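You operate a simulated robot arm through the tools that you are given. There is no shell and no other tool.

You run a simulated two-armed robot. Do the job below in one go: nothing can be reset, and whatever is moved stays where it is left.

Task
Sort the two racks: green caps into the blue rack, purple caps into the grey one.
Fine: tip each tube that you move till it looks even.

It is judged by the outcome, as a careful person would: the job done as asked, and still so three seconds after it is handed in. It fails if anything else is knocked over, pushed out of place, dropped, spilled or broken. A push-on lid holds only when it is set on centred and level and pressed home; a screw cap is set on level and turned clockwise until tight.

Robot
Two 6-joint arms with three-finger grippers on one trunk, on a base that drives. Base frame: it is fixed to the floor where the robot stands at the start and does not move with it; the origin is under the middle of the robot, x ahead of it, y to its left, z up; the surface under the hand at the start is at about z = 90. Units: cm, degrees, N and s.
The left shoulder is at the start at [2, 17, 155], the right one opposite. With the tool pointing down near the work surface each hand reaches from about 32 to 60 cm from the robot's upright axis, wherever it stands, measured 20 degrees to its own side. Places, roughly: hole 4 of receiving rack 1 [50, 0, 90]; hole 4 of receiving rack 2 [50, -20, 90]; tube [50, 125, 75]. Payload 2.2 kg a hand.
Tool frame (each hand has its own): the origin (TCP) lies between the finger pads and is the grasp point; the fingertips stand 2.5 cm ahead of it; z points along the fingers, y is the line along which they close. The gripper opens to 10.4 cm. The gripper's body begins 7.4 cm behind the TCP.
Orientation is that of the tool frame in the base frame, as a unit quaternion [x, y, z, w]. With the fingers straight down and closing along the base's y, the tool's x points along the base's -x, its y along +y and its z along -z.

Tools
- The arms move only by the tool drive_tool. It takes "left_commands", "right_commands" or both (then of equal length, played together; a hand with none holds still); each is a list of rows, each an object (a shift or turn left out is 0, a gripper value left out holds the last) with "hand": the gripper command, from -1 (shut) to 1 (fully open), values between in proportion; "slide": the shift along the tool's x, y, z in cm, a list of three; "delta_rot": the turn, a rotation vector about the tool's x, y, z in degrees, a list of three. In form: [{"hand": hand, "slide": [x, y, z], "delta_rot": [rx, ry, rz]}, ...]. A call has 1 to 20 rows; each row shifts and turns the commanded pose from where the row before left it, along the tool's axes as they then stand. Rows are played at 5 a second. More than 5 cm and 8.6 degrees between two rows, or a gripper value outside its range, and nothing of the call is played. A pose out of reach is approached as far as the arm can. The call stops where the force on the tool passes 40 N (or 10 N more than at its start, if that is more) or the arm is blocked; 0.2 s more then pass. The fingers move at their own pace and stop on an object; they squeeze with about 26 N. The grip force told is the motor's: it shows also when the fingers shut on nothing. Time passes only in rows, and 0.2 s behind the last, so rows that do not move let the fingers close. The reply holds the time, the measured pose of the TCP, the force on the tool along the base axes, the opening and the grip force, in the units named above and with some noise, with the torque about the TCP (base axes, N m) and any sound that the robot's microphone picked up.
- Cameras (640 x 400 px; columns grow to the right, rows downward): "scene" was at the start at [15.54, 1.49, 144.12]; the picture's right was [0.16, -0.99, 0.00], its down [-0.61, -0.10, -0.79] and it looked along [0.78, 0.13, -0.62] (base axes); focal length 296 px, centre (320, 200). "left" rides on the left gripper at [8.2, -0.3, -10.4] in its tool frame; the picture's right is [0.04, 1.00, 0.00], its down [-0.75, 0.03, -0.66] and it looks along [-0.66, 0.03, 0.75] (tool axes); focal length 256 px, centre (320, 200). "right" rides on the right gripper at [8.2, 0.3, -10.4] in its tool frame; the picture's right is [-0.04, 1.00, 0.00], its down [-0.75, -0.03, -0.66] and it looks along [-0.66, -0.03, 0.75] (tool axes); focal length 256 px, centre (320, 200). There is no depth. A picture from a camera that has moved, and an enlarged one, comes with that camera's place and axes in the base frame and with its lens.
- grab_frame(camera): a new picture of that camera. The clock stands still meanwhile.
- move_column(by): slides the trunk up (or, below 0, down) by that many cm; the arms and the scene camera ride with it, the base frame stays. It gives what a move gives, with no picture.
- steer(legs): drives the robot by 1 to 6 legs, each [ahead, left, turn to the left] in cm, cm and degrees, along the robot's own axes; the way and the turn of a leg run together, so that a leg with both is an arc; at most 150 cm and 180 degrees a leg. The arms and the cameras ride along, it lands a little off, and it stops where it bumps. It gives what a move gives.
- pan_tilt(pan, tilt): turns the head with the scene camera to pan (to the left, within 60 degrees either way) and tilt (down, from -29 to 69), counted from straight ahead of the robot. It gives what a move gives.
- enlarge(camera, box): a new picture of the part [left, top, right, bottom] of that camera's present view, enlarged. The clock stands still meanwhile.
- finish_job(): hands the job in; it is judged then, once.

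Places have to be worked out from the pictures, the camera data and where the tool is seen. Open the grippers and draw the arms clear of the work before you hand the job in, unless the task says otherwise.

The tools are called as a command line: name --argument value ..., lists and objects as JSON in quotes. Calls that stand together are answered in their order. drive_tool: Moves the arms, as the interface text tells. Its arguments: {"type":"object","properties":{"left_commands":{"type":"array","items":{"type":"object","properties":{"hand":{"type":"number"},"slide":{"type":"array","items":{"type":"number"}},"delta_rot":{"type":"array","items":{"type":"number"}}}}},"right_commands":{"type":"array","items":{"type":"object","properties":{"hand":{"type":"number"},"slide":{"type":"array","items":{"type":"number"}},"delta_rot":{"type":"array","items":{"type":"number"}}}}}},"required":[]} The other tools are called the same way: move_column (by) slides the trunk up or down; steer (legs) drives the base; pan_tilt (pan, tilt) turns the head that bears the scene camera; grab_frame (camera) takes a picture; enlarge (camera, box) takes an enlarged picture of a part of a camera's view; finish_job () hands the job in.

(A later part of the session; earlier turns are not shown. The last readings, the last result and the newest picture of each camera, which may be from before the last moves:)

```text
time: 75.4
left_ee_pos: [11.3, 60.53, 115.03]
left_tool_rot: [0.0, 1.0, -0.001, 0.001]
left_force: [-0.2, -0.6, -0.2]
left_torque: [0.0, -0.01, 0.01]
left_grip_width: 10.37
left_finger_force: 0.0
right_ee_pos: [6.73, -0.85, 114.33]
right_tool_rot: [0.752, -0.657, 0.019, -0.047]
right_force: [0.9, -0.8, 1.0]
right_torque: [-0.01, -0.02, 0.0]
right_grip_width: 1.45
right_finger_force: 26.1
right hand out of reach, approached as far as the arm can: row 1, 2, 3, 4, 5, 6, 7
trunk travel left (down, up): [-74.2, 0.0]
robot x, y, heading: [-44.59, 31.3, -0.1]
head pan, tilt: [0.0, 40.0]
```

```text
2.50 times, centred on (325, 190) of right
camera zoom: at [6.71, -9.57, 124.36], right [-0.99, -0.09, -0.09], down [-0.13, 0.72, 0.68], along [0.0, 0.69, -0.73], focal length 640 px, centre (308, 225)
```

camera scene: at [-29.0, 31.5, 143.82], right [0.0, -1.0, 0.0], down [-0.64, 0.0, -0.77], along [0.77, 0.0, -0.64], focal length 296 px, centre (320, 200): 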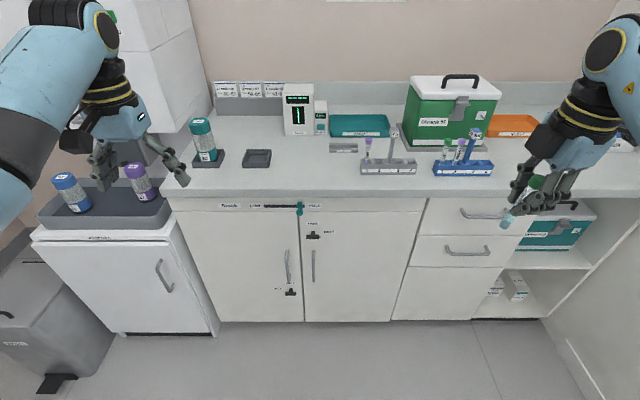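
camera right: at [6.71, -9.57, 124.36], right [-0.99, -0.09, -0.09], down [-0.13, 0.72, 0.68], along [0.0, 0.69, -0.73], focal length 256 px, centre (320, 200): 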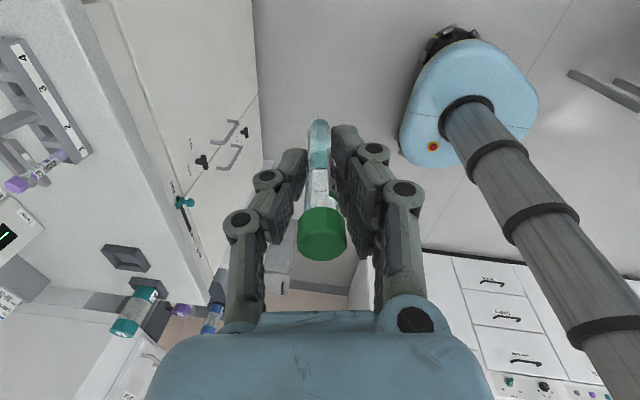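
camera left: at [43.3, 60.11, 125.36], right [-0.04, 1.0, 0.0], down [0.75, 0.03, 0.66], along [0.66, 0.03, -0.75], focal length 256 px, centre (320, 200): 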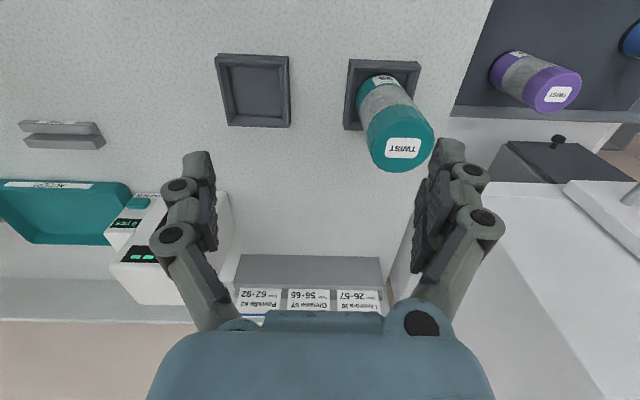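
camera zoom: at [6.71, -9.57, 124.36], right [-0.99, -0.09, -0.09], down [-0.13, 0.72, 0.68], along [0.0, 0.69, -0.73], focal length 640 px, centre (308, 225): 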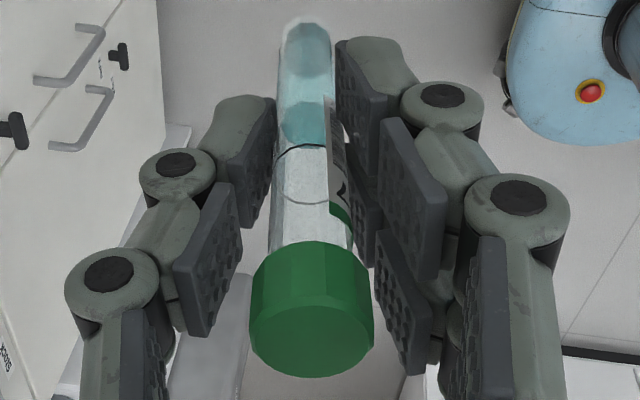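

A dark settled layer is still visible at the tube's bottom, so more tipping is needed. I'll move the hand to a better-conditioned spot for tipping (farther ahead, higher) and level it.

drive_tool --right_commands '[{"slide": [-1, -1.5, 0], "delta_rot": [-2.6, 1.3, 3.9]}, {"slide": [-1, -1.5, 0], "delta_rot": [-2.6, 1.3, 3.9]}, {"slide": [-2.4, -1.6, -0.5]}, {"slide": [-2.4, -1.6, -1]}, {"slide": [-2.4, -1.6, -1.2]}, {"slide": [-2.4, -1.6, -1.2]}, {"slide": [-2.4, -1.6, -1.4]}, {"slide": [0, 0, 0]}]'

```text
time: 77.2
left_ee_pos: [11.18, 60.63, 114.93]
left_tool_rot: [0.001, 1.0, 0.0, -0.001]
left_force: [-0.1, 0.5, -0.7]
left_torque: [-0.02, -0.01, 0.0]
left_grip_width: 10.4
left_finger_force: 0.1
right_ee_pos: [8.24, -4.38, 119.21]
right_tool_rot: [-0.707, 0.707, -0.001, 0.009]
right_force: [0.3, 0.2, -0.1]
right_torque: [-0.02, 0.0, 0.04]
right_grip_width: 1.46
right_finger_force: 26.3
right hand out of reach, approached as far as the arm can: row 1, 2, 3, 4, 5, 6, 7
trunk travel left (down, up): [-74.2, 0.0]
robot x, y, heading: [-44.61, 30.99, -0.1]
head pan, tilt: [0.0, 40.0]
```

Still reported out of reach with the hand drifting right; I'll look at the arm's shape.

pan_tilt --pan -30 --tilt 30

grab_frame --camera "scene"

```text
time: 78.2
left_ee_pos: [11.35, 60.58, 114.89]
left_tool_rot: [-0.001, 1.0, 0.0, 0.0]
left_force: [0.5, -0.9, -0.4]
left_torque: [0.03, -0.04, 0.02]
left_grip_width: 10.41
left_finger_force: 0.1
right_ee_pos: [8.16, -4.4, 119.17]
right_tool_rot: [-0.706, 0.708, -0.002, 0.009]
right_force: [1.3, 0.0, -0.2]
right_torque: [0.03, -0.01, 0.0]
right_grip_width: 1.43
right_finger_force: 25.8
trunk travel left (down, up): [-74.2, 0.0]
robot x, y, heading: [-44.12, 31.54, -0.0]
head pan, tilt: [-30.0, 30.0]
```

```text
taken
camera scene: at [-29.61, 26.96, 145.35], right [-0.5, -0.87, 0.0], down [-0.43, 0.25, -0.87], along [0.75, -0.43, -0.5], focal length 296 px, centre (320, 200)
```

scene: 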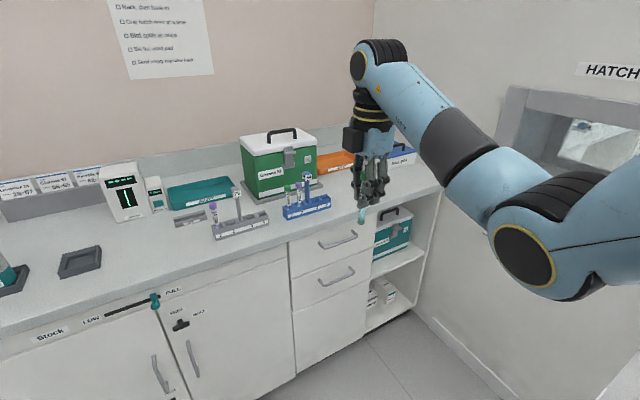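

The arm looks normal. I'll test a plain forward move of 4 cm, then see if it follows.

drive_tool --right_commands '[{"slide": [0, -1, 0.5]}, {"slide": [0, -1, 0.5]}, {"slide": [0, -1, 0.5]}, {"slide": [0, -1, 0.5]}, {"slide": [0, 0, 0]}]'

```text
time: 79.3
left_ee_pos: [11.35, 60.53, 115.05]
left_tool_rot: [0.0, 1.0, 0.001, 0.0]
left_force: [-0.3, 0.4, 0.6]
left_torque: [0.02, 0.05, 0.01]
left_grip_width: 10.4
left_finger_force: 0.0
right_ee_pos: [9.12, -7.38, 117.82]
right_tool_rot: [-0.706, 0.708, -0.006, -0.002]
right_force: [0.5, -0.4, -0.5]
right_torque: [0.01, -0.03, -0.02]
right_grip_width: 1.43
right_finger_force: 26.0
right hand out of reach, approached as far as the arm can: row 1, 2, 3, 4
trunk travel left (down, up): [-74.2, 0.0]
robot x, y, heading: [-44.13, 31.23, -0.0]
head pan, tilt: [-30.0, 30.0]
```

The hand slides along some limit. I'll go back toward the known-good pose (robot frame ≈ (54, −17.6), z≈113) by moving down and left.

drive_tool --right_commands '[{"slide": [0, 0, 1.5]}, {"slide": [0, 0, 1.5]}, {"slide": [0, 0, 1.5]}, {"slide": [-2, 0, 0]}, {"slide": [-2, 0, 0]}, {"slide": [-2, 0, 0]}, {"slide": [0, 0, 0]}]'

grab_frame --camera "scene"

```text
time: 81.0
left_ee_pos: [11.29, 60.51, 115.09]
left_tool_rot: [0.0, 1.0, 0.0, 0.0]
left_force: [-0.4, 0.9, -0.2]
left_torque: [-0.01, -0.02, 0.0]
left_grip_width: 10.43
left_finger_force: 0.2
right_ee_pos: [5.77, -5.02, 114.24]
right_tool_rot: [-0.706, 0.708, -0.004, -0.001]
right_force: [-0.3, -0.2, -0.5]
right_torque: [-0.02, 0.0, 0.01]
right_grip_width: 1.4
right_finger_force: 25.6
right hand out of reach, approached as far as the arm can: row 2, 3, 4, 5, 6
trunk travel left (down, up): [-74.2, 0.0]
robot x, y, heading: [-44.38, 31.37, -0.2]
head pan, tilt: [-30.0, 30.0]
```

```text
taken
camera scene: at [-29.6, 26.95, 145.35], right [-0.5, -0.87, 0.0], down [-0.43, 0.25, -0.87], along [0.75, -0.43, -0.5], focal length 296 px, centre (320, 200)
```

scene: 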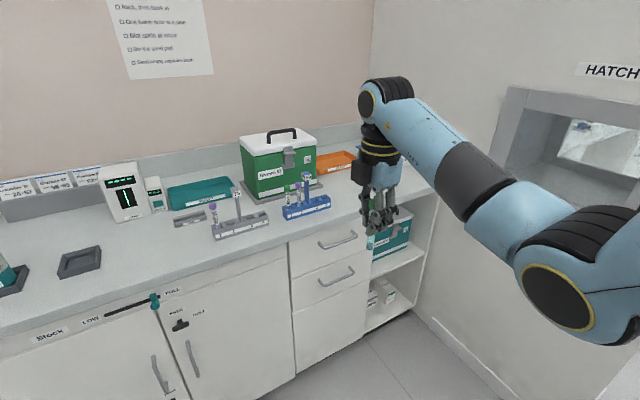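

These positions are beyond 60 cm from the robot's axis, so it's the outer limit. I'll pull in toward the robot first, then go left.

drive_tool --right_commands '[{"slide": [-1, 1, 0]}, {"slide": [-2, 1, 0]}, {"slide": [-2, 1, 0]}, {"slide": [-2, 0, 0]}, {"slide": [-2, 0, 0]}, {"slide": [0, 0, 0]}]'

```text
time: 82.3
left_ee_pos: [11.24, 60.39, 114.93]
left_tool_rot: [0.0, 1.0, 0.0, 0.0]
left_force: [0.2, 0.6, -0.5]
left_torque: [0.01, 0.0, 0.02]
left_grip_width: 10.39
left_finger_force: 0.1
right_ee_pos: [0.5, -1.65, 114.21]
right_tool_rot: [-0.706, 0.709, -0.003, 0.0]
right_force: [0.1, 0.0, -0.8]
right_torque: [-0.02, 0.0, -0.01]
right_grip_width: 1.4
right_finger_force: 25.8
right hand out of reach, approached as far as the arm can: row 1, 2, 3, 4, 5
trunk travel left (down, up): [-74.2, 0.0]
robot x, y, heading: [-44.44, 31.4, 0.3]
head pan, tilt: [-30.0, 30.0]
```

Still limited, sliding along a roughly radial line – perhaps a wrist joint is at its stop. I'll test turning the tool about its own axis back toward the neutral roll.

drive_tool --right_commands '[{"delta_rot": [0, 0, 8]}, {"delta_rot": [0, 0, 8]}, {"delta_rot": [0, 0, 8]}, {"delta_rot": [0, 0, 8]}, {"delta_rot": [0, 0, 0]}]'

```text
time: 83.5
left_ee_pos: [11.22, 60.44, 115.05]
left_tool_rot: [0.0, 1.0, -0.001, 0.0]
left_force: [-0.1, 0.2, 0.3]
left_torque: [-0.02, -0.02, -0.02]
left_grip_width: 10.41
left_finger_force: 0.0
right_ee_pos: [0.39, -1.91, 114.12]
right_tool_rot: [-0.483, 0.876, -0.006, -0.001]
right_force: [-0.7, 0.3, -0.5]
right_torque: [0.01, 0.03, -0.04]
right_grip_width: 1.41
right_finger_force: 26.1
trunk travel left (down, up): [-74.2, 0.0]
robot x, y, heading: [-44.59, 31.71, -0.0]
head pan, tilt: [-30.0, 30.0]
```

That worked freely, so the roll was the limit. I'll move left at this roll.

drive_tool --right_commands '[{"slide": [-2.5, 1.6, 0]}, {"slide": [-2.5, 1.6, 0]}, {"slide": [-2.5, 1.6, 0]}, {"slide": [-2.5, 1.6, 0]}, {"slide": [0, 0, 0]}]'

```text
time: 84.8
left_ee_pos: [11.28, 60.5, 114.92]
left_tool_rot: [-0.001, 1.0, 0.0, 0.0]
left_force: [0.2, 0.0, 0.0]
left_torque: [-0.01, 0.02, 0.02]
left_grip_width: 10.41
left_finger_force: 0.1
right_ee_pos: [-2.4, -0.76, 113.02]
right_tool_rot: [-0.483, 0.876, -0.004, 0.001]
right_force: [-0.7, -0.5, 0.5]
right_torque: [-0.02, 0.04, -0.04]
right_grip_width: 1.41
right_finger_force: 25.7
right hand out of reach, approached as far as the arm can: row 1, 2, 3, 4
trunk travel left (down, up): [-74.2, 0.0]
robot x, y, heading: [-44.64, 31.59, 0.2]
head pan, tilt: [-30.0, 30.0]
```

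Still limited. I'll turn the roll fully back to neutral (as at the start) and lower a little before trying left again.

drive_tool --right_commands '[{"delta_rot": [0, 0, 8], "slide": [0, 0, 0.5]}, {"delta_rot": [0, 0, 8], "slide": [0, 0, 0.5]}, {"delta_rot": [0, 0, 8], "slide": [0, 0, 0.5]}, {"delta_rot": [0, 0, 8], "slide": [0, 0, 0.5]}, {"delta_rot": [0, 0, 8], "slide": [0, 0, 0.5]}, {"delta_rot": [0, 0, 8], "slide": [0, 0, 0.5]}, {"delta_rot": [0, 0, 8], "slide": [0, 0, 0.5]}, {"delta_rot": [0, 0, 1.7]}, {"delta_rot": [0, 0, 0]}]'

drive_tool --right_commands '[{"slide": [0, 1.5, 0]}, {"slide": [0, 1.5, 0]}, {"slide": [0, 1.5, 0]}, {"slide": [0, 1.5, 0]}, {"slide": [0, 0, 0]}]'

grab_frame --camera "scene"

```text
time: 86.8
left_ee_pos: [11.24, 60.51, 115.0]
left_tool_rot: [0.001, 1.0, 0.0, 0.0]
left_force: [0.3, 0.1, 0.5]
left_torque: [0.02, -0.01, 0.02]
left_grip_width: 10.4
left_finger_force: 0.0
right_ee_pos: [-2.5, -1.82, 110.24]
right_tool_rot: [-0.09, 0.996, -0.005, 0.0]
right_force: [-0.4, -0.5, -0.3]
right_torque: [-0.01, -0.02, -0.02]
right_grip_width: 1.42
right_finger_force: 26.6
right hand out of reach, approached as far as the arm can: row 1, 4, 6, 7
trunk travel left (down, up): [-74.2, 0.0]
robot x, y, heading: [-44.03, 31.14, 0.4]
head pan, tilt: [-30.0, 30.0]
```

```text
time: 88.0
left_ee_pos: [11.17, 60.43, 115.01]
left_tool_rot: [-0.001, 1.0, 0.0, 0.0]
left_force: [0.3, 0.2, 0.1]
left_torque: [0.01, 0.03, 0.02]
left_grip_width: 10.41
left_finger_force: 0.1
right_ee_pos: [-1.97, -1.62, 109.76]
right_tool_rot: [-0.086, 0.996, -0.003, -0.001]
right_force: [-0.1, 0.2, -0.9]
right_torque: [0.02, 0.0, 0.03]
right_grip_width: 1.38
right_finger_force: 26.4
right hand out of reach, approached as far as the arm can: row 1, 2, 3, 4
trunk travel left (down, up): [-74.2, 0.0]
robot x, y, heading: [-44.57, 31.34, 0.0]
head pan, tilt: [-30.0, 30.0]
```

```text
taken
camera scene: at [-29.64, 26.95, 145.35], right [-0.5, -0.87, 0.0], down [-0.43, 0.25, -0.87], along [0.75, -0.43, -0.5], focal length 296 px, centre (320, 200)
```

scene: 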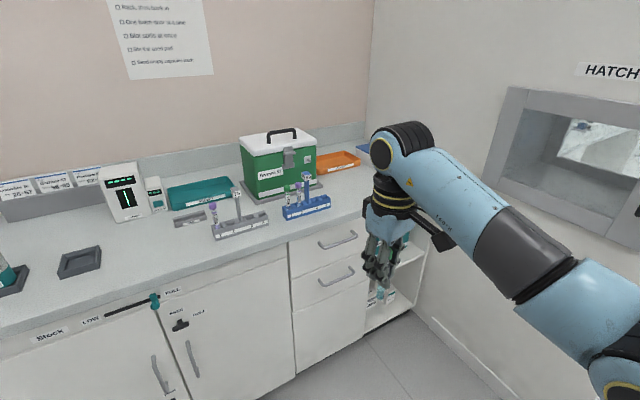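

Let me test a forward move at this neutral roll, since the fold limit may be the cause here.

drive_tool --right_commands '[{"slide": [-1.5, 0, 0]}, {"slide": [-1.5, 0, 0]}, {"slide": [-1.5, 0, 0]}, {"slide": [0, 0, 0]}]'

```text
time: 89.0
left_ee_pos: [11.22, 60.5, 115.02]
left_tool_rot: [0.0, 1.0, 0.0, 0.0]
left_force: [0.0, 0.7, -0.2]
left_torque: [-0.05, 0.04, 0.0]
left_grip_width: 10.4
left_finger_force: 0.0
right_ee_pos: [1.73, -3.19, 110.11]
right_tool_rot: [-0.075, 0.997, -0.002, 0.003]
right_force: [0.5, -1.0, 0.6]
right_torque: [-0.01, -0.02, -0.02]
right_grip_width: 1.4
right_finger_force: 26.5
right hand out of reach, approached as far as the arm can: row 1, 2, 3
trunk travel left (down, up): [-74.2, 0.0]
robot x, y, heading: [-44.46, 31.4, 0.1]
head pan, tilt: [-30.0, 30.0]
```

The boundary here acts like a shoulder-pan stop in this arm shape. I'll tip the tool forward again (which frees the wrist) and then try moving left in that attitude.

drive_tool --right_commands '[{"delta_rot": [0, -8, 0]}, {"delta_rot": [0, -8, 0]}, {"delta_rot": [0, -8, 0]}, {"delta_rot": [0, -8, 0]}, {"delta_rot": [0, -8, 0]}, {"delta_rot": [0, -8, 0]}, {"delta_rot": [0, -8, 0]}, {"delta_rot": [0, -8, 0]}, {"delta_rot": [0, -8, 0]}, {"delta_rot": [0, -8, 0]}, {"delta_rot": [0, 0, 0]}]'

grab_frame --camera "scene"

```text
time: 91.3
left_ee_pos: [11.17, 60.36, 115.03]
left_tool_rot: [0.0, 1.0, 0.0, 0.0]
left_force: [-0.2, 0.7, -0.3]
left_torque: [0.02, 0.01, -0.02]
left_grip_width: 10.4
left_finger_force: 0.1
right_ee_pos: [5.36, -3.18, 107.15]
right_tool_rot: [-0.069, 0.79, 0.05, 0.607]
right_force: [-0.4, 0.8, 0.4]
right_torque: [0.01, 0.0, 0.01]
right_grip_width: 1.38
right_finger_force: 25.8
right hand out of reach, approached as far as the arm can: row 1, 2, 3, 4, 10
trunk travel left (down, up): [-74.2, 0.0]
robot x, y, heading: [-44.3, 31.39, -0.1]
head pan, tilt: [-30.0, 30.0]
```

```text
taken
camera scene: at [-29.64, 26.95, 145.35], right [-0.5, -0.87, 0.0], down [-0.43, 0.25, -0.87], along [0.75, -0.43, -0.5], focal length 296 px, centre (320, 200)
```

scene: 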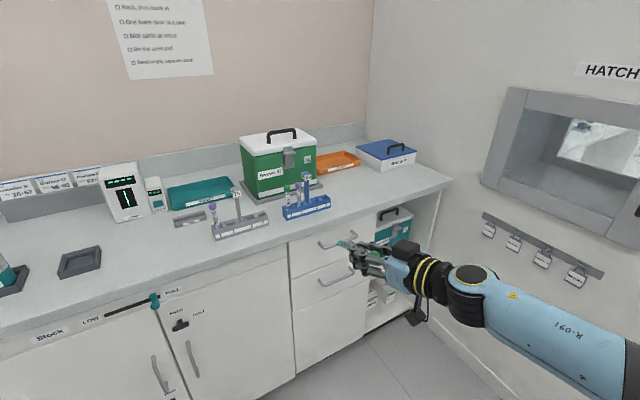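

The arm is now nearly straight forward with the tool tipped. I'll try moving left in this attitude.

drive_tool --right_commands '[{"slide": [0, 2, 0]}, {"slide": [0, 2, 0]}, {"slide": [0, 2, 0]}, {"slide": [0, 2, 0]}, {"slide": [0, 2, 0]}, {"slide": [0, 2, 0]}, {"slide": [0, 2, 0]}, {"slide": [0, 2, 0]}, {"slide": [0, 0, 0]}]'

grab_frame --camera "scene"

```text
time: 93.3
left_ee_pos: [11.32, 60.49, 114.87]
left_tool_rot: [0.0, 1.0, 0.001, 0.001]
left_force: [0.3, 0.6, 0.0]
left_torque: [0.04, -0.01, -0.01]
left_grip_width: 10.38
left_finger_force: 0.1
right_ee_pos: [2.66, 12.76, 107.16]
right_tool_rot: [-0.069, 0.791, 0.05, 0.606]
right_force: [-0.5, -0.7, -0.5]
right_torque: [-0.01, -0.01, 0.02]
right_grip_width: 1.4
right_finger_force: 26.4
trunk travel left (down, up): [-74.2, 0.0]
robot x, y, heading: [-44.68, 31.3, 0.0]
head pan, tilt: [-30.0, 30.0]
```

```text
taken
camera scene: at [-29.62, 26.9, 145.35], right [-0.5, -0.87, 0.0], down [-0.43, 0.25, -0.87], along [0.75, -0.43, -0.5], focal length 296 px, centre (320, 200)
```

scene: 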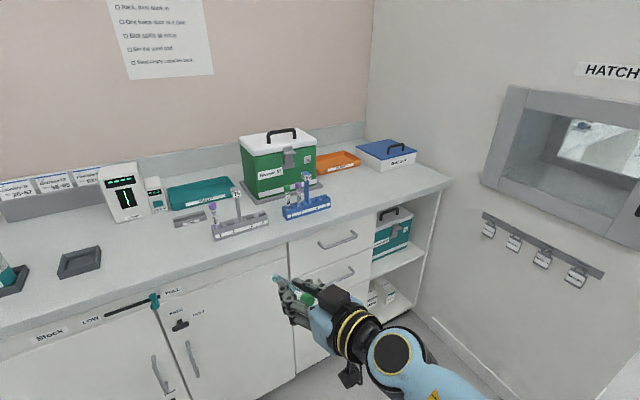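

Moved freely to (2.7, 12.8, 107.2) with the tool at 75° tip. I'll continue tipping to about 150° while raising, along a path that keeps the wrist in reach.

drive_tool --right_commands '[{"slide": [-1.7, 0, 0.17], "delta_rot": [0, -8.3, 0]}, {"slide": [-1.66, 0, 0.4], "delta_rot": [0, -8.3, 0]}, {"slide": [-1.58, 0, 0.65], "delta_rot": [0, -8.3, 0]}, {"slide": [-1.47, 0, 0.87], "delta_rot": [0, -8.3, 0]}, {"slide": [-1.34, 0, 1.07], "delta_rot": [0, -8.3, 0]}, {"slide": [-1.16, 0, 1.25], "delta_rot": [0, -8.3, 0]}, {"slide": [-0.97, 0, 1.41], "delta_rot": [0, -8.3, 0]}, {"slide": [-0.76, 0, 1.53], "delta_rot": [0, -8.3, 0]}, {"slide": [-0.53, 0, 1.63], "delta_rot": [0, -8.3, 0]}, {"slide": [0, 0, 0]}]'

grab_frame --camera "scene"

```text
time: 95.5
left_ee_pos: [11.19, 60.47, 115.04]
left_tool_rot: [0.0, 1.0, 0.0, 0.0]
left_force: [0.8, 0.3, -0.7]
left_torque: [-0.01, -0.03, 0.01]
left_grip_width: 10.41
left_finger_force: 0.2
right_ee_pos: [7.98, 13.56, 121.69]
right_tool_rot: [-0.025, 0.26, 0.083, 0.962]
right_force: [0.3, 0.3, 0.1]
right_torque: [-0.05, 0.04, -0.02]
right_grip_width: 1.4
right_finger_force: 25.9
trunk travel left (down, up): [-74.2, 0.0]
robot x, y, heading: [-44.19, 31.37, -0.0]
head pan, tilt: [-30.0, 30.0]
```

```text
taken
camera scene: at [-29.74, 26.94, 145.36], right [-0.5, -0.87, 0.0], down [-0.43, 0.25, -0.87], along [0.75, -0.43, -0.5], focal length 296 px, centre (320, 200)
```

scene: 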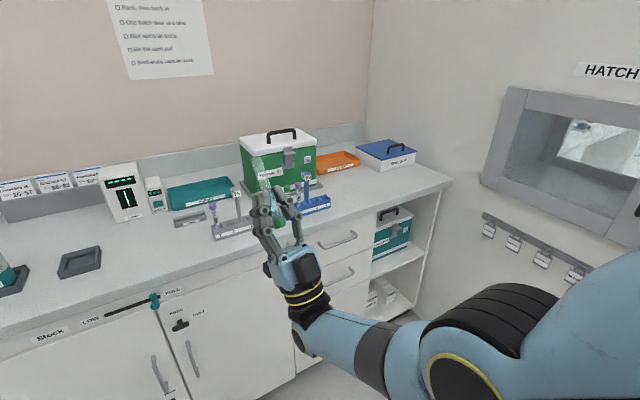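

All rows were reachable: about 150° tip at (8, 13.6, 121.7). I'll zoom on the tube.

enlarge --camera "scene" --box '[225, 145, 325, 245]'

grab_frame --camera "right"

```text
4.00 times, centred on (275, 195) of scene
camera zoom: at [-29.74, 26.94, 145.36], right [-0.5, -0.87, 0.0], down [-0.43, 0.25, -0.87], along [0.75, -0.43, -0.5], focal length 1186 px, centre (500, 220)
```

zoom: 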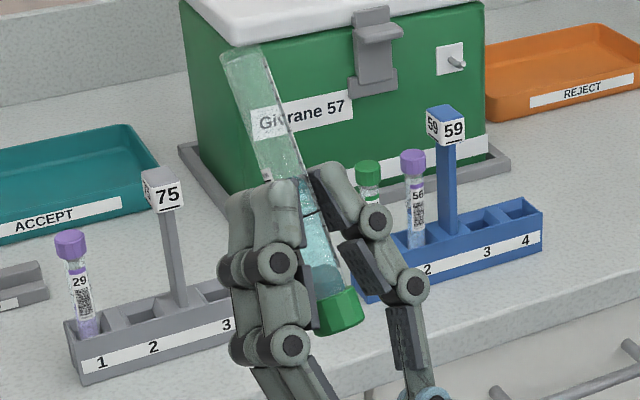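

```text
taken
camera right: at [9.72, 14.07, 108.63], right [-0.2, 0.98, 0.02], down [-0.96, -0.2, -0.19], along [-0.18, -0.05, 0.98], focal length 256 px, centre (320, 200)
```

right: 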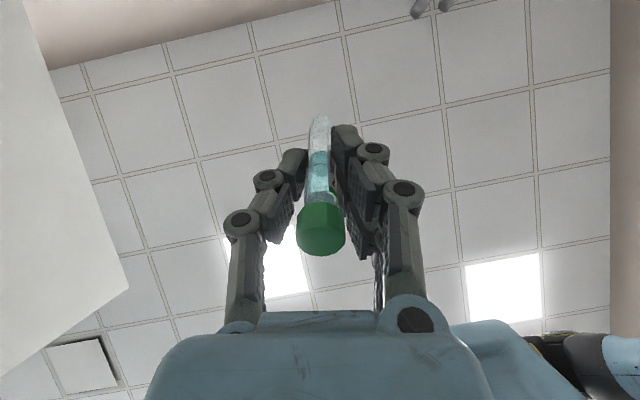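

The liquid shows a darker band that sinks to the cap end, so it isn't even yet. I'll swing it back upright and then invert again, repeating along this good path.

drive_tool --right_commands '[{"slide": [0.82, 0, -1.41], "delta_rot": [0, 8.3, 0]}, {"slide": [1.01, 0, -1.28], "delta_rot": [0, 8.3, 0]}, {"slide": [1.18, 0, -1.12], "delta_rot": [0, 8.3, 0]}, {"slide": [1.33, 0, -0.94], "delta_rot": [0, 8.3, 0]}, {"slide": [1.46, 0, -0.74], "delta_rot": [0, 8.3, 0]}, {"slide": [1.55, 0, -0.52], "delta_rot": [0, 8.3, 0]}, {"slide": [1.6, 0, -0.29], "delta_rot": [0, 8.3, 0]}, {"slide": [1.63, 0, -0.05], "delta_rot": [0, 8.3, 0]}, {"slide": [1.62, 0, 0.18], "delta_rot": [0, 8.3, 0]}, {"delta_rot": [0, 8.3, 0]}, {"delta_rot": [0, 8.3, 0]}, {"delta_rot": [0, 8.3, 0]}, {"delta_rot": [0, 8.3, 0]}, {"delta_rot": [0, 8.3, 0]}, {"delta_rot": [0, 8.3, 0]}, {"delta_rot": [0, 8.3, 0]}, {"delta_rot": [0, 8.3, 0]}, {"delta_rot": [0, 0, 0]}]'

grab_frame --camera "scene"

grab_frame --camera "right"

```text
time: 99.3
left_ee_pos: [11.2, 60.52, 114.92]
left_tool_rot: [0.001, 1.0, 0.0, 0.0]
left_force: [0.2, -1.3, -0.1]
left_torque: [-0.02, 0.0, -0.03]
left_grip_width: 10.39
left_finger_force: 0.1
right_ee_pos: [6.2, -2.31, 105.43]
right_tool_rot: [-0.086, 0.993, 0.014, 0.077]
right_force: [0.1, 0.7, -0.3]
right_torque: [-0.05, 0.02, 0.02]
right_grip_width: 1.43
right_finger_force: 26.3
right hand out of reach, approached as far as the arm can: row 11, 12, 13, 14, 15, 16, 17
trunk travel left (down, up): [-74.2, 0.0]
robot x, y, heading: [-44.44, 31.32, -0.1]
head pan, tilt: [-30.0, 30.0]
```

```text
taken
camera scene: at [-29.67, 26.99, 145.36], right [-0.5, -0.87, 0.0], down [-0.43, 0.25, -0.87], along [0.75, -0.43, -0.5], focal length 296 px, centre (320, 200)
```

scene: 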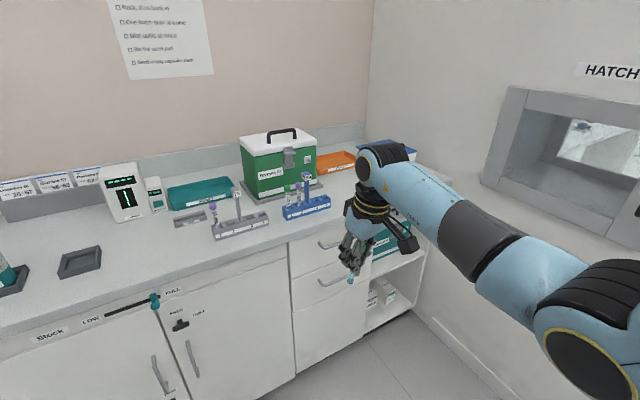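

```text
taken
camera right: at [-3.33, -3.93, 114.45], right [-0.13, 0.99, 0.02], down [0.64, 0.07, 0.76], along [0.76, 0.12, -0.64], focal length 256 px, centre (320, 200)
```

right: 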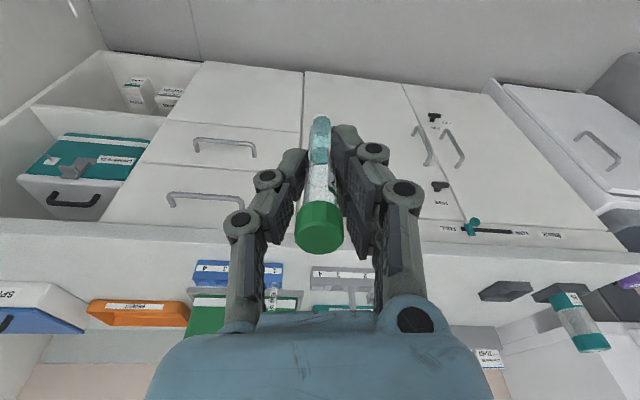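

Again the arm drifted right on the way down: after the first tip the wrist has flipped to its other solution, in which tool-down works about 17 cm further right. I can work with that. Now I'll zoom on the upright tube to judge the mixing.

enlarge --camera "scene" --box '[320, 215, 400, 295]'

enlarge --camera "right" --box '[270, 105, 370, 260]'

```text
5.00 times, centred on (360, 255) of scene
camera zoom: at [-29.67, 26.99, 145.36], right [-0.5, -0.87, 0.0], down [-0.43, 0.25, -0.87], along [0.75, -0.43, -0.5], focal length 1482 px, centre (120, -75)
```

zoom: 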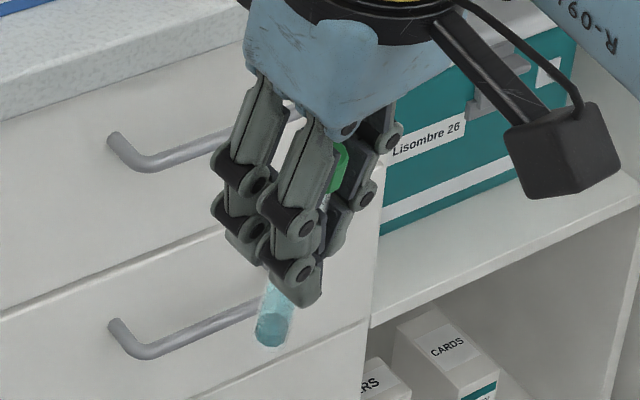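

```text
2.58 times, centred on (320, 182) of right
camera zoom: at [-3.33, -3.93, 114.45], right [-0.13, 0.99, 0.02], down [0.64, 0.07, 0.76], along [0.76, 0.12, -0.64], focal length 661 px, centre (320, 245)
```

zoom: 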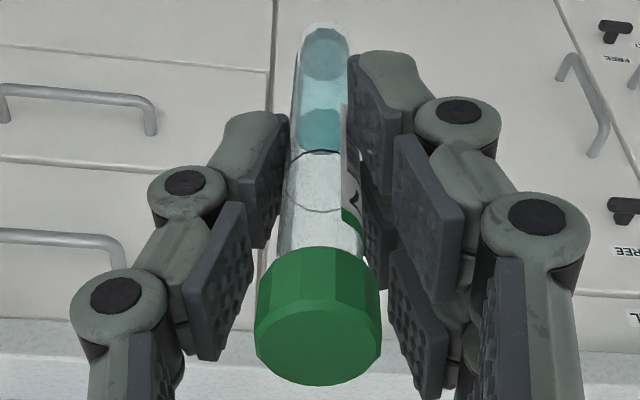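

I can't tell yet whether the dark ends are just the liquid's end faces. For comparison I'll look at the unmixed tubes still in the racks, at high magnification.

enlarge --camera "scene" --box '[280, 165, 335, 225]'

enlarge --camera "scene" --box '[200, 185, 275, 245]'

```text
6.67 times, centred on (308, 195) of scene
camera zoom: at [-29.67, 26.99, 145.36], right [-0.5, -0.87, 0.0], down [-0.43, 0.25, -0.87], along [0.75, -0.43, -0.5], focal length 1976 px, centre (403, 233)
```

zoom: 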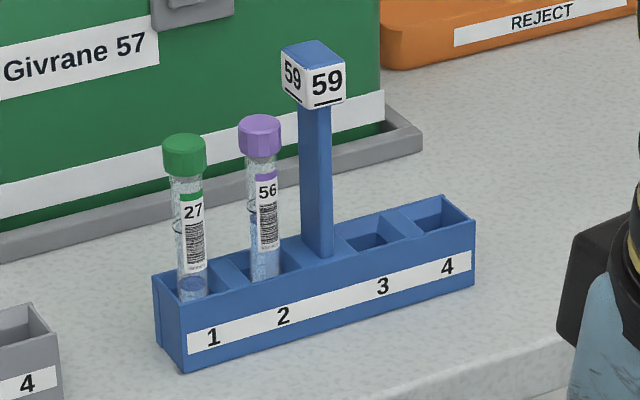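

```text
6.67 times, centred on (238, 215) of scene
camera zoom: at [-29.67, 26.99, 145.36], right [-0.5, -0.87, 0.0], down [-0.43, 0.25, -0.87], along [0.75, -0.43, -0.5], focal length 1976 px, centre (870, 100)
```

zoom: 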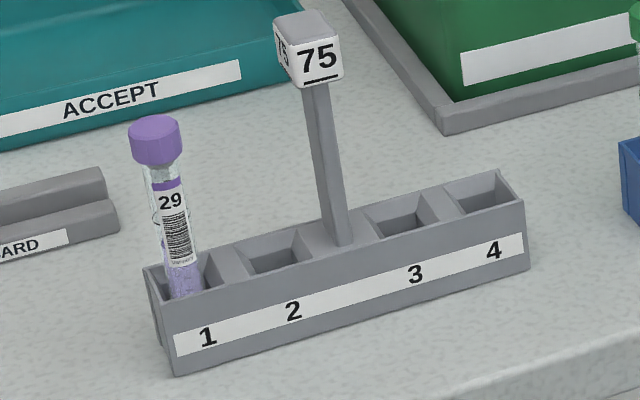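

I'll invert again from here and examine the tube closely with both cameras when upside-down.

drive_tool --right_commands '[{"delta_rot": [0, -8.3, 0]}, {"delta_rot": [0, -8.3, 0]}, {"delta_rot": [0, -8.3, 0]}, {"delta_rot": [0, -8.3, 0]}, {"delta_rot": [0, -8.3, 0]}, {"delta_rot": [0, -8.3, 0]}, {"delta_rot": [0, -8.3, 0]}, {"delta_rot": [0, -8.3, 0]}, {"slide": [-1.58, 0, -0.41], "delta_rot": [0, -8.3, 0]}, {"slide": [-1.62, 0, -0.18], "delta_rot": [0, -8.3, 0]}, {"slide": [-1.63, 0, 0.05], "delta_rot": [0, -8.3, 0]}, {"slide": [-1.6, 0, 0.29], "delta_rot": [0, -8.3, 0]}, {"slide": [-1.55, 0, 0.52], "delta_rot": [0, -8.3, 0]}, {"slide": [-1.46, 0, 0.74], "delta_rot": [0, -8.3, 0]}, {"slide": [-1.33, 0, 0.94], "delta_rot": [0, -8.3, 0]}, {"slide": [-1.18, 0, 1.12], "delta_rot": [0, -8.3, 0]}, {"slide": [-1.01, 0, 1.28], "delta_rot": [0, -8.3, 0]}, {"delta_rot": [0, 0, 0]}]'

grab_frame --camera "scene"

enlarge --camera "right" --box '[270, 105, 370, 260]'

```text
time: 103.2
left_ee_pos: [11.19, 60.32, 114.98]
left_tool_rot: [0.0, 1.0, 0.0, 0.0]
left_force: [-0.2, 0.6, -0.1]
left_torque: [0.01, -0.03, 0.04]
left_grip_width: 10.42
left_finger_force: 0.0
right_ee_pos: [6.02, -2.24, 120.39]
right_tool_rot: [-0.025, 0.26, 0.082, 0.962]
right_force: [0.2, 0.5, 0.1]
right_torque: [0.01, 0.03, 0.02]
right_grip_width: 1.4
right_finger_force: 26.2
right hand out of reach, approached as far as the arm can: row 17
trunk travel left (down, up): [-74.2, 0.0]
robot x, y, heading: [-44.25, 31.35, 0.1]
head pan, tilt: [-30.0, 30.0]
```

```text
taken
camera scene: at [-29.74, 26.92, 145.36], right [-0.5, -0.87, 0.0], down [-0.43, 0.25, -0.87], along [0.75, -0.43, -0.5], focal length 296 px, centre (320, 200)
```

scene: 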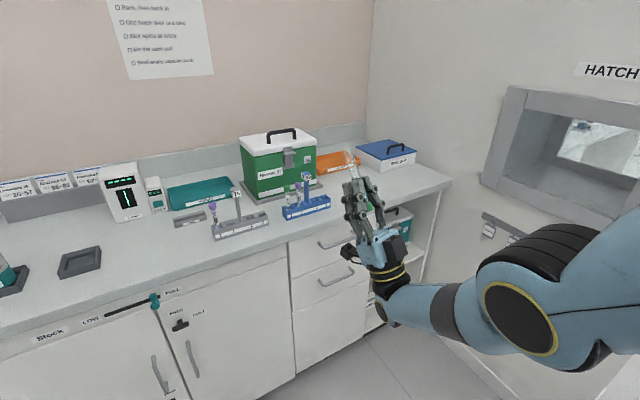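

```text
2.58 times, centred on (320, 182) of right
camera zoom: at [7.8, -1.68, 107.34], right [-0.2, 0.98, 0.02], down [-0.96, -0.2, -0.19], along [-0.18, -0.05, 0.98], focal length 661 px, centre (320, 245)
```

zoom: 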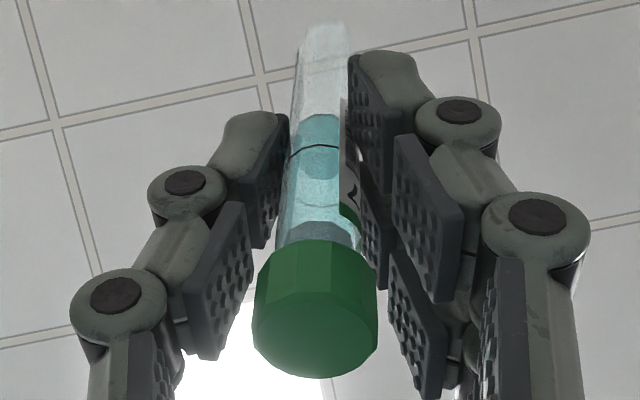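

Upside-down, both ends of the liquid column show similar dark ellipses (end faces). I'll magnify more strongly to see whether the body colour is even.

enlarge --camera "right" --box '[300, 110, 350, 205]'

enlarge --camera "scene" --box '[335, 145, 395, 225]'

```text
4.21 times, centred on (325, 158) of right
camera zoom: at [7.8, -1.68, 107.34], right [-0.2, 0.98, 0.02], down [-0.96, -0.2, -0.19], along [-0.18, -0.05, 0.98], focal length 1078 px, centre (299, 379)
```

zoom: 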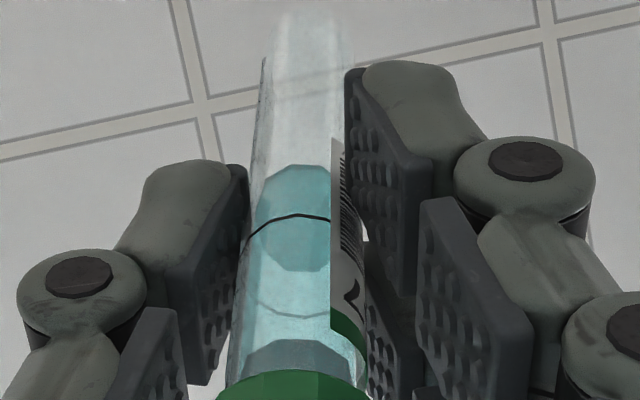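

```text
5.00 times, centred on (365, 185) of scene
camera zoom: at [-29.74, 26.92, 145.36], right [-0.5, -0.87, 0.0], down [-0.43, 0.25, -0.87], along [0.75, -0.43, -0.5], focal length 1482 px, centre (95, 275)
```

zoom: 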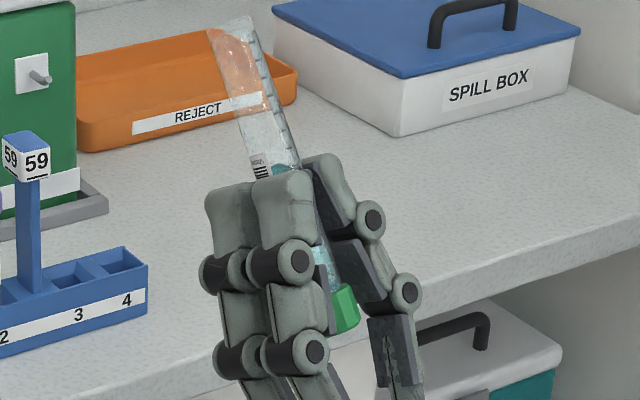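

I'll keep cycling: back upright, then look from the same camera view again.

drive_tool --right_commands '[{"slide": [0.82, 0, -1.41], "delta_rot": [0, 8.3, 0]}, {"slide": [1.01, 0, -1.28], "delta_rot": [0, 8.3, 0]}, {"slide": [1.18, 0, -1.12], "delta_rot": [0, 8.3, 0]}, {"slide": [1.33, 0, -0.94], "delta_rot": [0, 8.3, 0]}, {"slide": [1.46, 0, -0.74], "delta_rot": [0, 8.3, 0]}, {"slide": [1.55, 0, -0.52], "delta_rot": [0, 8.3, 0]}, {"slide": [1.6, 0, -0.29], "delta_rot": [0, 8.3, 0]}, {"slide": [1.63, 0, -0.05], "delta_rot": [0, 8.3, 0]}, {"slide": [1.62, 0, 0.18], "delta_rot": [0, 8.3, 0]}, {"delta_rot": [0, 8.3, 0]}, {"delta_rot": [0, 8.3, 0]}, {"delta_rot": [0, 8.3, 0]}, {"delta_rot": [0, 8.3, 0]}, {"delta_rot": [0, 8.3, 0]}, {"delta_rot": [0, 8.3, 0]}, {"delta_rot": [0, 8.3, 0]}, {"delta_rot": [0, 8.3, 0]}, {"delta_rot": [0, 0, 0]}]'

enlarge --camera "right" --box '[300, 110, 350, 205]'

drive_tool --right_commands '[{"delta_rot": [0, -8.3, 0]}, {"delta_rot": [0, -8.3, 0]}, {"delta_rot": [0, -8.3, 0]}, {"delta_rot": [0, -8.3, 0]}, {"delta_rot": [0, -8.3, 0]}, {"delta_rot": [0, -8.3, 0]}, {"delta_rot": [0, -8.3, 0]}, {"delta_rot": [0, -8.3, 0]}, {"slide": [-1.58, 0, -0.41], "delta_rot": [0, -8.3, 0]}, {"slide": [-1.62, 0, -0.18], "delta_rot": [0, -8.3, 0]}, {"slide": [-1.63, 0, 0.05], "delta_rot": [0, -8.3, 0]}, {"slide": [-1.6, 0, 0.29], "delta_rot": [0, -8.3, 0]}, {"slide": [-1.55, 0, 0.52], "delta_rot": [0, -8.3, 0]}, {"slide": [-1.46, 0, 0.74], "delta_rot": [0, -8.3, 0]}, {"slide": [-1.33, 0, 0.94], "delta_rot": [0, -8.3, 0]}, {"slide": [-1.18, 0, 1.12], "delta_rot": [0, -8.3, 0]}, {"slide": [-1.01, 0, 1.28], "delta_rot": [0, -8.3, 0]}, {"delta_rot": [0, 0, 0]}]'

enlarge --camera "right" --box '[300, 110, 350, 205]'

```text
time: 107.0
left_ee_pos: [11.09, 60.54, 115.03]
left_tool_rot: [0.0, 1.0, 0.0, 0.0]
left_force: [-0.2, 0.8, 0.3]
left_torque: [-0.03, -0.03, 0.04]
left_grip_width: 10.4
left_finger_force: 0.0
right_ee_pos: [5.77, -2.69, 105.84]
right_tool_rot: [-0.086, 0.993, 0.009, 0.075]
right_force: [-0.8, -0.1, -0.1]
right_torque: [0.0, -0.03, -0.01]
right_grip_width: 1.4
right_finger_force: 26.0
right hand out of reach, approached as far as the arm can: row 17
trunk travel left (down, up): [-74.2, 0.0]
robot x, y, heading: [-44.61, 31.51, -0.2]
head pan, tilt: [-30.0, 30.0]
```

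```text
4.21 times, centred on (325, 158) of right
camera zoom: at [-3.73, -4.27, 114.87], right [-0.13, 0.99, 0.01], down [0.64, 0.08, 0.76], along [0.76, 0.11, -0.65], focal length 1078 px, centre (299, 379)
```

zoom: 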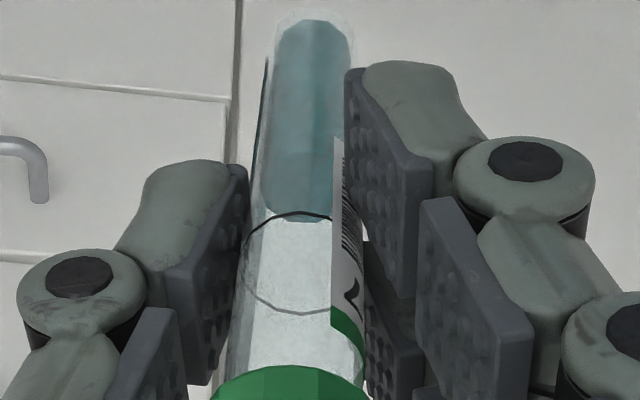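

```text
time: 110.8
left_ee_pos: [11.28, 60.45, 115.03]
left_tool_rot: [0.0, 1.0, 0.0, 0.0]
left_force: [-0.6, 0.0, -0.3]
left_torque: [0.0, 0.0, 0.01]
left_grip_width: 10.41
left_finger_force: 0.1
right_ee_pos: [5.89, -2.64, 120.58]
right_tool_rot: [-0.024, 0.26, 0.082, 0.962]
right_force: [-0.3, 0.0, 0.1]
right_torque: [0.0, 0.05, -0.03]
right_grip_width: 1.4
right_finger_force: 25.9
trunk travel left (down, up): [-74.2, 0.0]
robot x, y, heading: [-44.58, 31.53, 0.1]
head pan, tilt: [-30.0, 30.0]
```

```text
4.21 times, centred on (325, 158) of right
camera zoom: at [7.66, -2.31, 107.5], right [-0.2, 0.98, 0.02], down [-0.96, -0.2, -0.19], along [-0.18, -0.05, 0.98], focal length 1078 px, centre (299, 379)
```

zoom: 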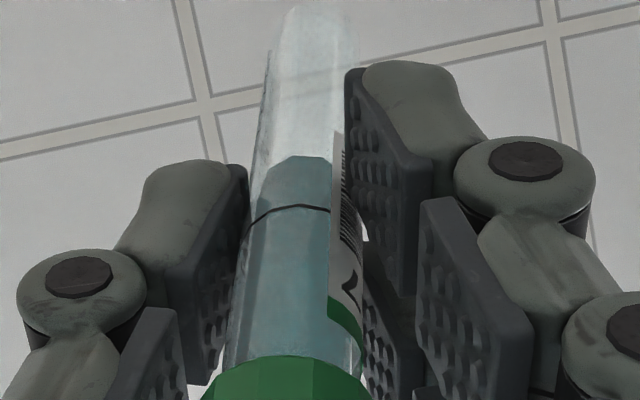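

The contents have turned uniform – an even teal column both upright (t=107) and upside-down (t=110.8), with no dark ends. I'll bring green 57 back upright and level the tool.

drive_tool --right_commands '[{"slide": [0.82, 0, -1.41], "delta_rot": [0, 8.3, 0]}, {"slide": [1.01, 0, -1.28], "delta_rot": [0, 8.3, 0]}, {"slide": [1.18, 0, -1.12], "delta_rot": [0, 8.3, 0]}, {"slide": [1.33, 0, -0.94], "delta_rot": [0, 8.3, 0]}, {"slide": [1.46, 0, -0.74], "delta_rot": [0, 8.3, 0]}, {"slide": [1.55, 0, -0.52], "delta_rot": [0, 8.3, 0]}, {"slide": [1.6, 0, -0.29], "delta_rot": [0, 8.3, 0]}, {"slide": [1.63, 0, -0.05], "delta_rot": [0, 8.3, 0]}, {"slide": [1.62, 0, 0.18], "delta_rot": [0, 8.3, 0]}, {"delta_rot": [0, 8.3, 0]}, {"delta_rot": [0, 8.3, 0]}, {"delta_rot": [0, 8.3, 0]}, {"delta_rot": [0, 8.3, 0]}, {"delta_rot": [0, 8.3, 0]}, {"delta_rot": [0, 8.3, 0]}, {"delta_rot": [0, 8.3, 0]}, {"delta_rot": [0, 8.3, 0]}, {"delta_rot": [0, 8.3, 0]}, {"delta_rot": [0, 0, 0]}]'

enlarge --camera "right" --box '[300, 110, 350, 205]'

grab_frame --camera "scene"

```text
time: 114.8
left_ee_pos: [11.35, 60.58, 115.03]
left_tool_rot: [0.0, 1.0, 0.0, 0.001]
left_force: [1.0, -0.1, 0.0]
left_torque: [-0.02, 0.02, -0.02]
left_grip_width: 10.38
left_finger_force: 0.1
right_ee_pos: [4.62, -4.71, 106.45]
right_tool_rot: [-0.086, 0.996, 0.008, 0.006]
right_force: [0.1, 0.3, 0.0]
right_torque: [-0.07, 0.02, 0.0]
right_grip_width: 1.38
right_finger_force: 26.3
right hand out of reach, approached as far as the arm can: row 18
trunk travel left (down, up): [-74.2, 0.0]
robot x, y, heading: [-44.29, 31.26, 0.3]
head pan, tilt: [-30.0, 30.0]
```

```text
4.21 times, centred on (325, 158) of right
camera zoom: at [-3.59, -6.08, 116.75], right [-0.13, 0.99, 0.01], down [0.74, 0.09, 0.66], along [0.66, 0.1, -0.75], focal length 1078 px, centre (299, 379)
```

zoom: 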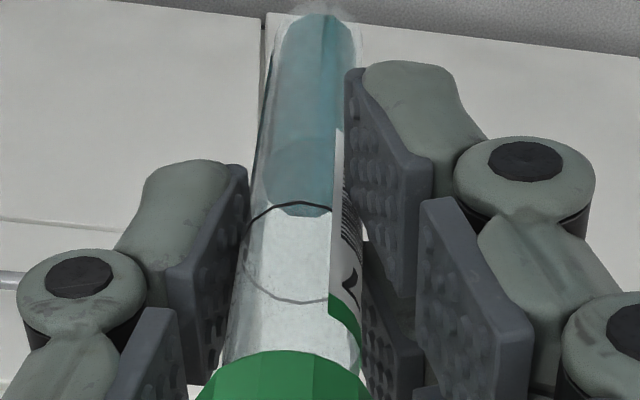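

```text
taken
camera scene: at [-29.64, 27.01, 145.35], right [-0.5, -0.87, 0.0], down [-0.43, 0.25, -0.87], along [0.75, -0.43, -0.5], focal length 296 px, centre (320, 200)
```

scene: 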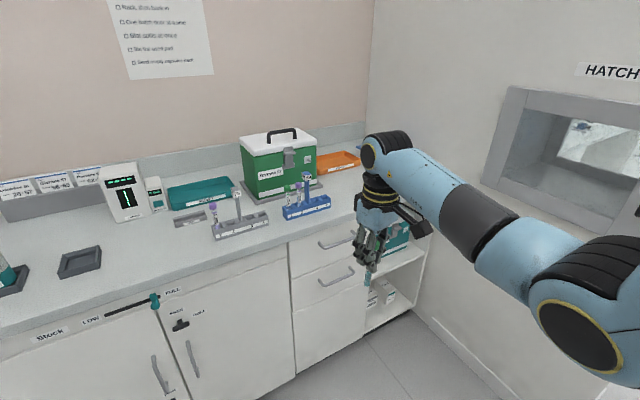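

Green 57 is upright and evenly coloured. I'll raise the hand, straighten its yaw, then drive right 15.5 cm while still away from the bench.

drive_tool --right_commands '[{"slide": [0, 0, -1.2], "delta_rot": [0, 0, 3.3]}, {"slide": [0, 0, -1.2], "delta_rot": [0, 0, 3.3]}, {"slide": [0, 0, -1.2], "delta_rot": [0, 0, 3.3]}, {"slide": [0, 0, -1.2]}, {"slide": [0, 0, -1.2]}, {"slide": [0, 0, -1.2]}, {"slide": [0, 0, 0]}]'

steer --legs '[[0, -15.5, 0]]'

pan_tilt --pan -15 --tilt 38

grab_frame --camera "scene"

```text
time: 116.3
left_ee_pos: [11.22, 60.45, 114.88]
left_tool_rot: [0.0, 1.0, 0.0, 0.0]
left_force: [-0.2, -0.5, 0.1]
left_torque: [0.02, 0.02, 0.01]
left_grip_width: 10.39
left_finger_force: 0.0
right_ee_pos: [8.75, -8.98, 111.72]
right_tool_rot: [-0.003, 1.0, -0.002, 0.002]
right_force: [0.6, 0.2, 0.4]
right_torque: [0.03, 0.03, -0.05]
right_grip_width: 1.41
right_finger_force: 25.9
right hand out of reach, approached as far as the arm can: row 1, 2, 3, 4, 5, 6
trunk travel left (down, up): [-74.2, 0.0]
robot x, y, heading: [-44.84, 30.9, 0.4]
head pan, tilt: [-30.0, 30.0]
```

```text
time: 117.8
left_ee_pos: [11.24, 44.89, 115.07]
left_tool_rot: [0.001, 1.0, 0.0, 0.0]
left_force: [0.2, 0.2, -0.1]
left_torque: [0.02, 0.01, 0.01]
left_grip_width: 10.4
left_finger_force: 0.1
right_ee_pos: [8.77, -24.5, 111.69]
right_tool_rot: [-0.004, 1.0, -0.001, 0.001]
right_force: [-0.4, -0.7, 0.0]
right_torque: [0.0, 0.04, -0.02]
right_grip_width: 1.4
right_finger_force: 26.6
trunk travel left (down, up): [-74.2, 0.0]
robot x, y, heading: [-44.38, 15.76, -0.1]
head pan, tilt: [-30.0, 30.0]
```

```text
time: 118.5
left_ee_pos: [11.24, 44.9, 114.94]
left_tool_rot: [0.0, 1.0, 0.0, 0.0]
left_force: [-0.6, -0.7, 0.4]
left_torque: [0.02, -0.01, -0.02]
left_grip_width: 10.41
left_finger_force: 0.1
right_ee_pos: [8.73, -24.49, 111.74]
right_tool_rot: [-0.003, 1.0, -0.002, 0.002]
right_force: [0.2, 0.5, 0.1]
right_torque: [-0.01, -0.02, -0.01]
right_grip_width: 1.41
right_finger_force: 25.9
trunk travel left (down, up): [-74.2, 0.0]
robot x, y, heading: [-44.27, 15.53, 0.2]
head pan, tilt: [-15.0, 38.0]
```

```text
taken
camera scene: at [-29.11, 13.64, 144.12], right [-0.26, -0.97, 0.0], down [-0.59, 0.16, -0.79], along [0.76, -0.2, -0.62], focal length 296 px, centre (320, 200)
```

scene: 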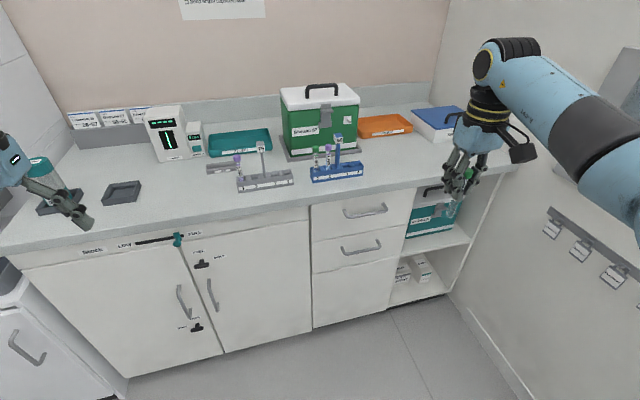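

Hand is at (8.8, −24.5, 111.7); tube bottom at about z=104.5, above the rack top. I'll drive left 4.3 cm and then ahead so that the tube comes over blue hole 4 from the front, stopping 6 cm short.

steer --legs '[[0, 4.3, 0], [33.6, 0, 0]]'

grab_frame --camera "scene"

grab_frame --camera "right"

```text
time: 121.2
left_ee_pos: [44.83, 49.44, 114.93]
left_tool_rot: [0.0, 1.0, 0.001, 0.0]
left_force: [0.4, 0.2, -1.2]
left_torque: [-0.01, 0.0, 0.02]
left_grip_width: 10.43
left_finger_force: 0.1
right_ee_pos: [42.37, -20.2, 111.64]
right_tool_rot: [-0.005, 1.0, -0.001, 0.002]
right_force: [0.6, 0.7, -0.1]
right_torque: [0.03, 0.0, 0.01]
right_grip_width: 1.4
right_finger_force: 25.9
trunk travel left (down, up): [-74.2, 0.0]
robot x, y, heading: [-10.98, 20.37, 0.1]
head pan, tilt: [-15.0, 38.0]
```

```text
taken
camera scene: at [4.54, 18.04, 144.11], right [-0.26, -0.97, 0.0], down [-0.6, 0.16, -0.79], along [0.76, -0.2, -0.62], focal length 296 px, centre (320, 200)
```

scene: 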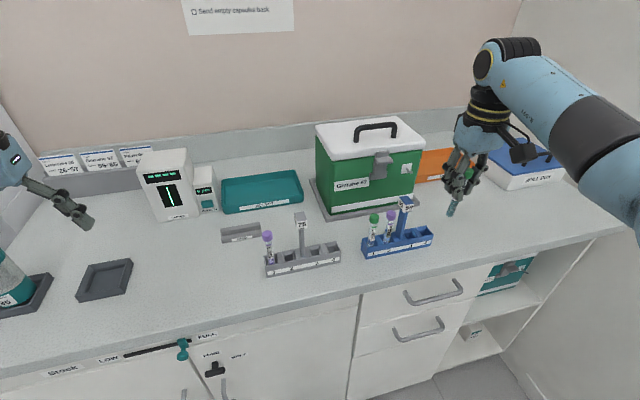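

```text
taken
camera right: at [34.23, -19.98, 122.04], right [0.03, 1.0, 0.0], down [0.75, -0.02, 0.66], along [0.66, -0.02, -0.75], focal length 256 px, centre (320, 200)
```

right: 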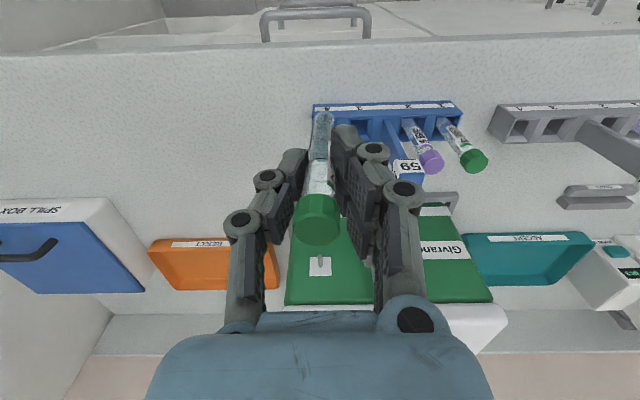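

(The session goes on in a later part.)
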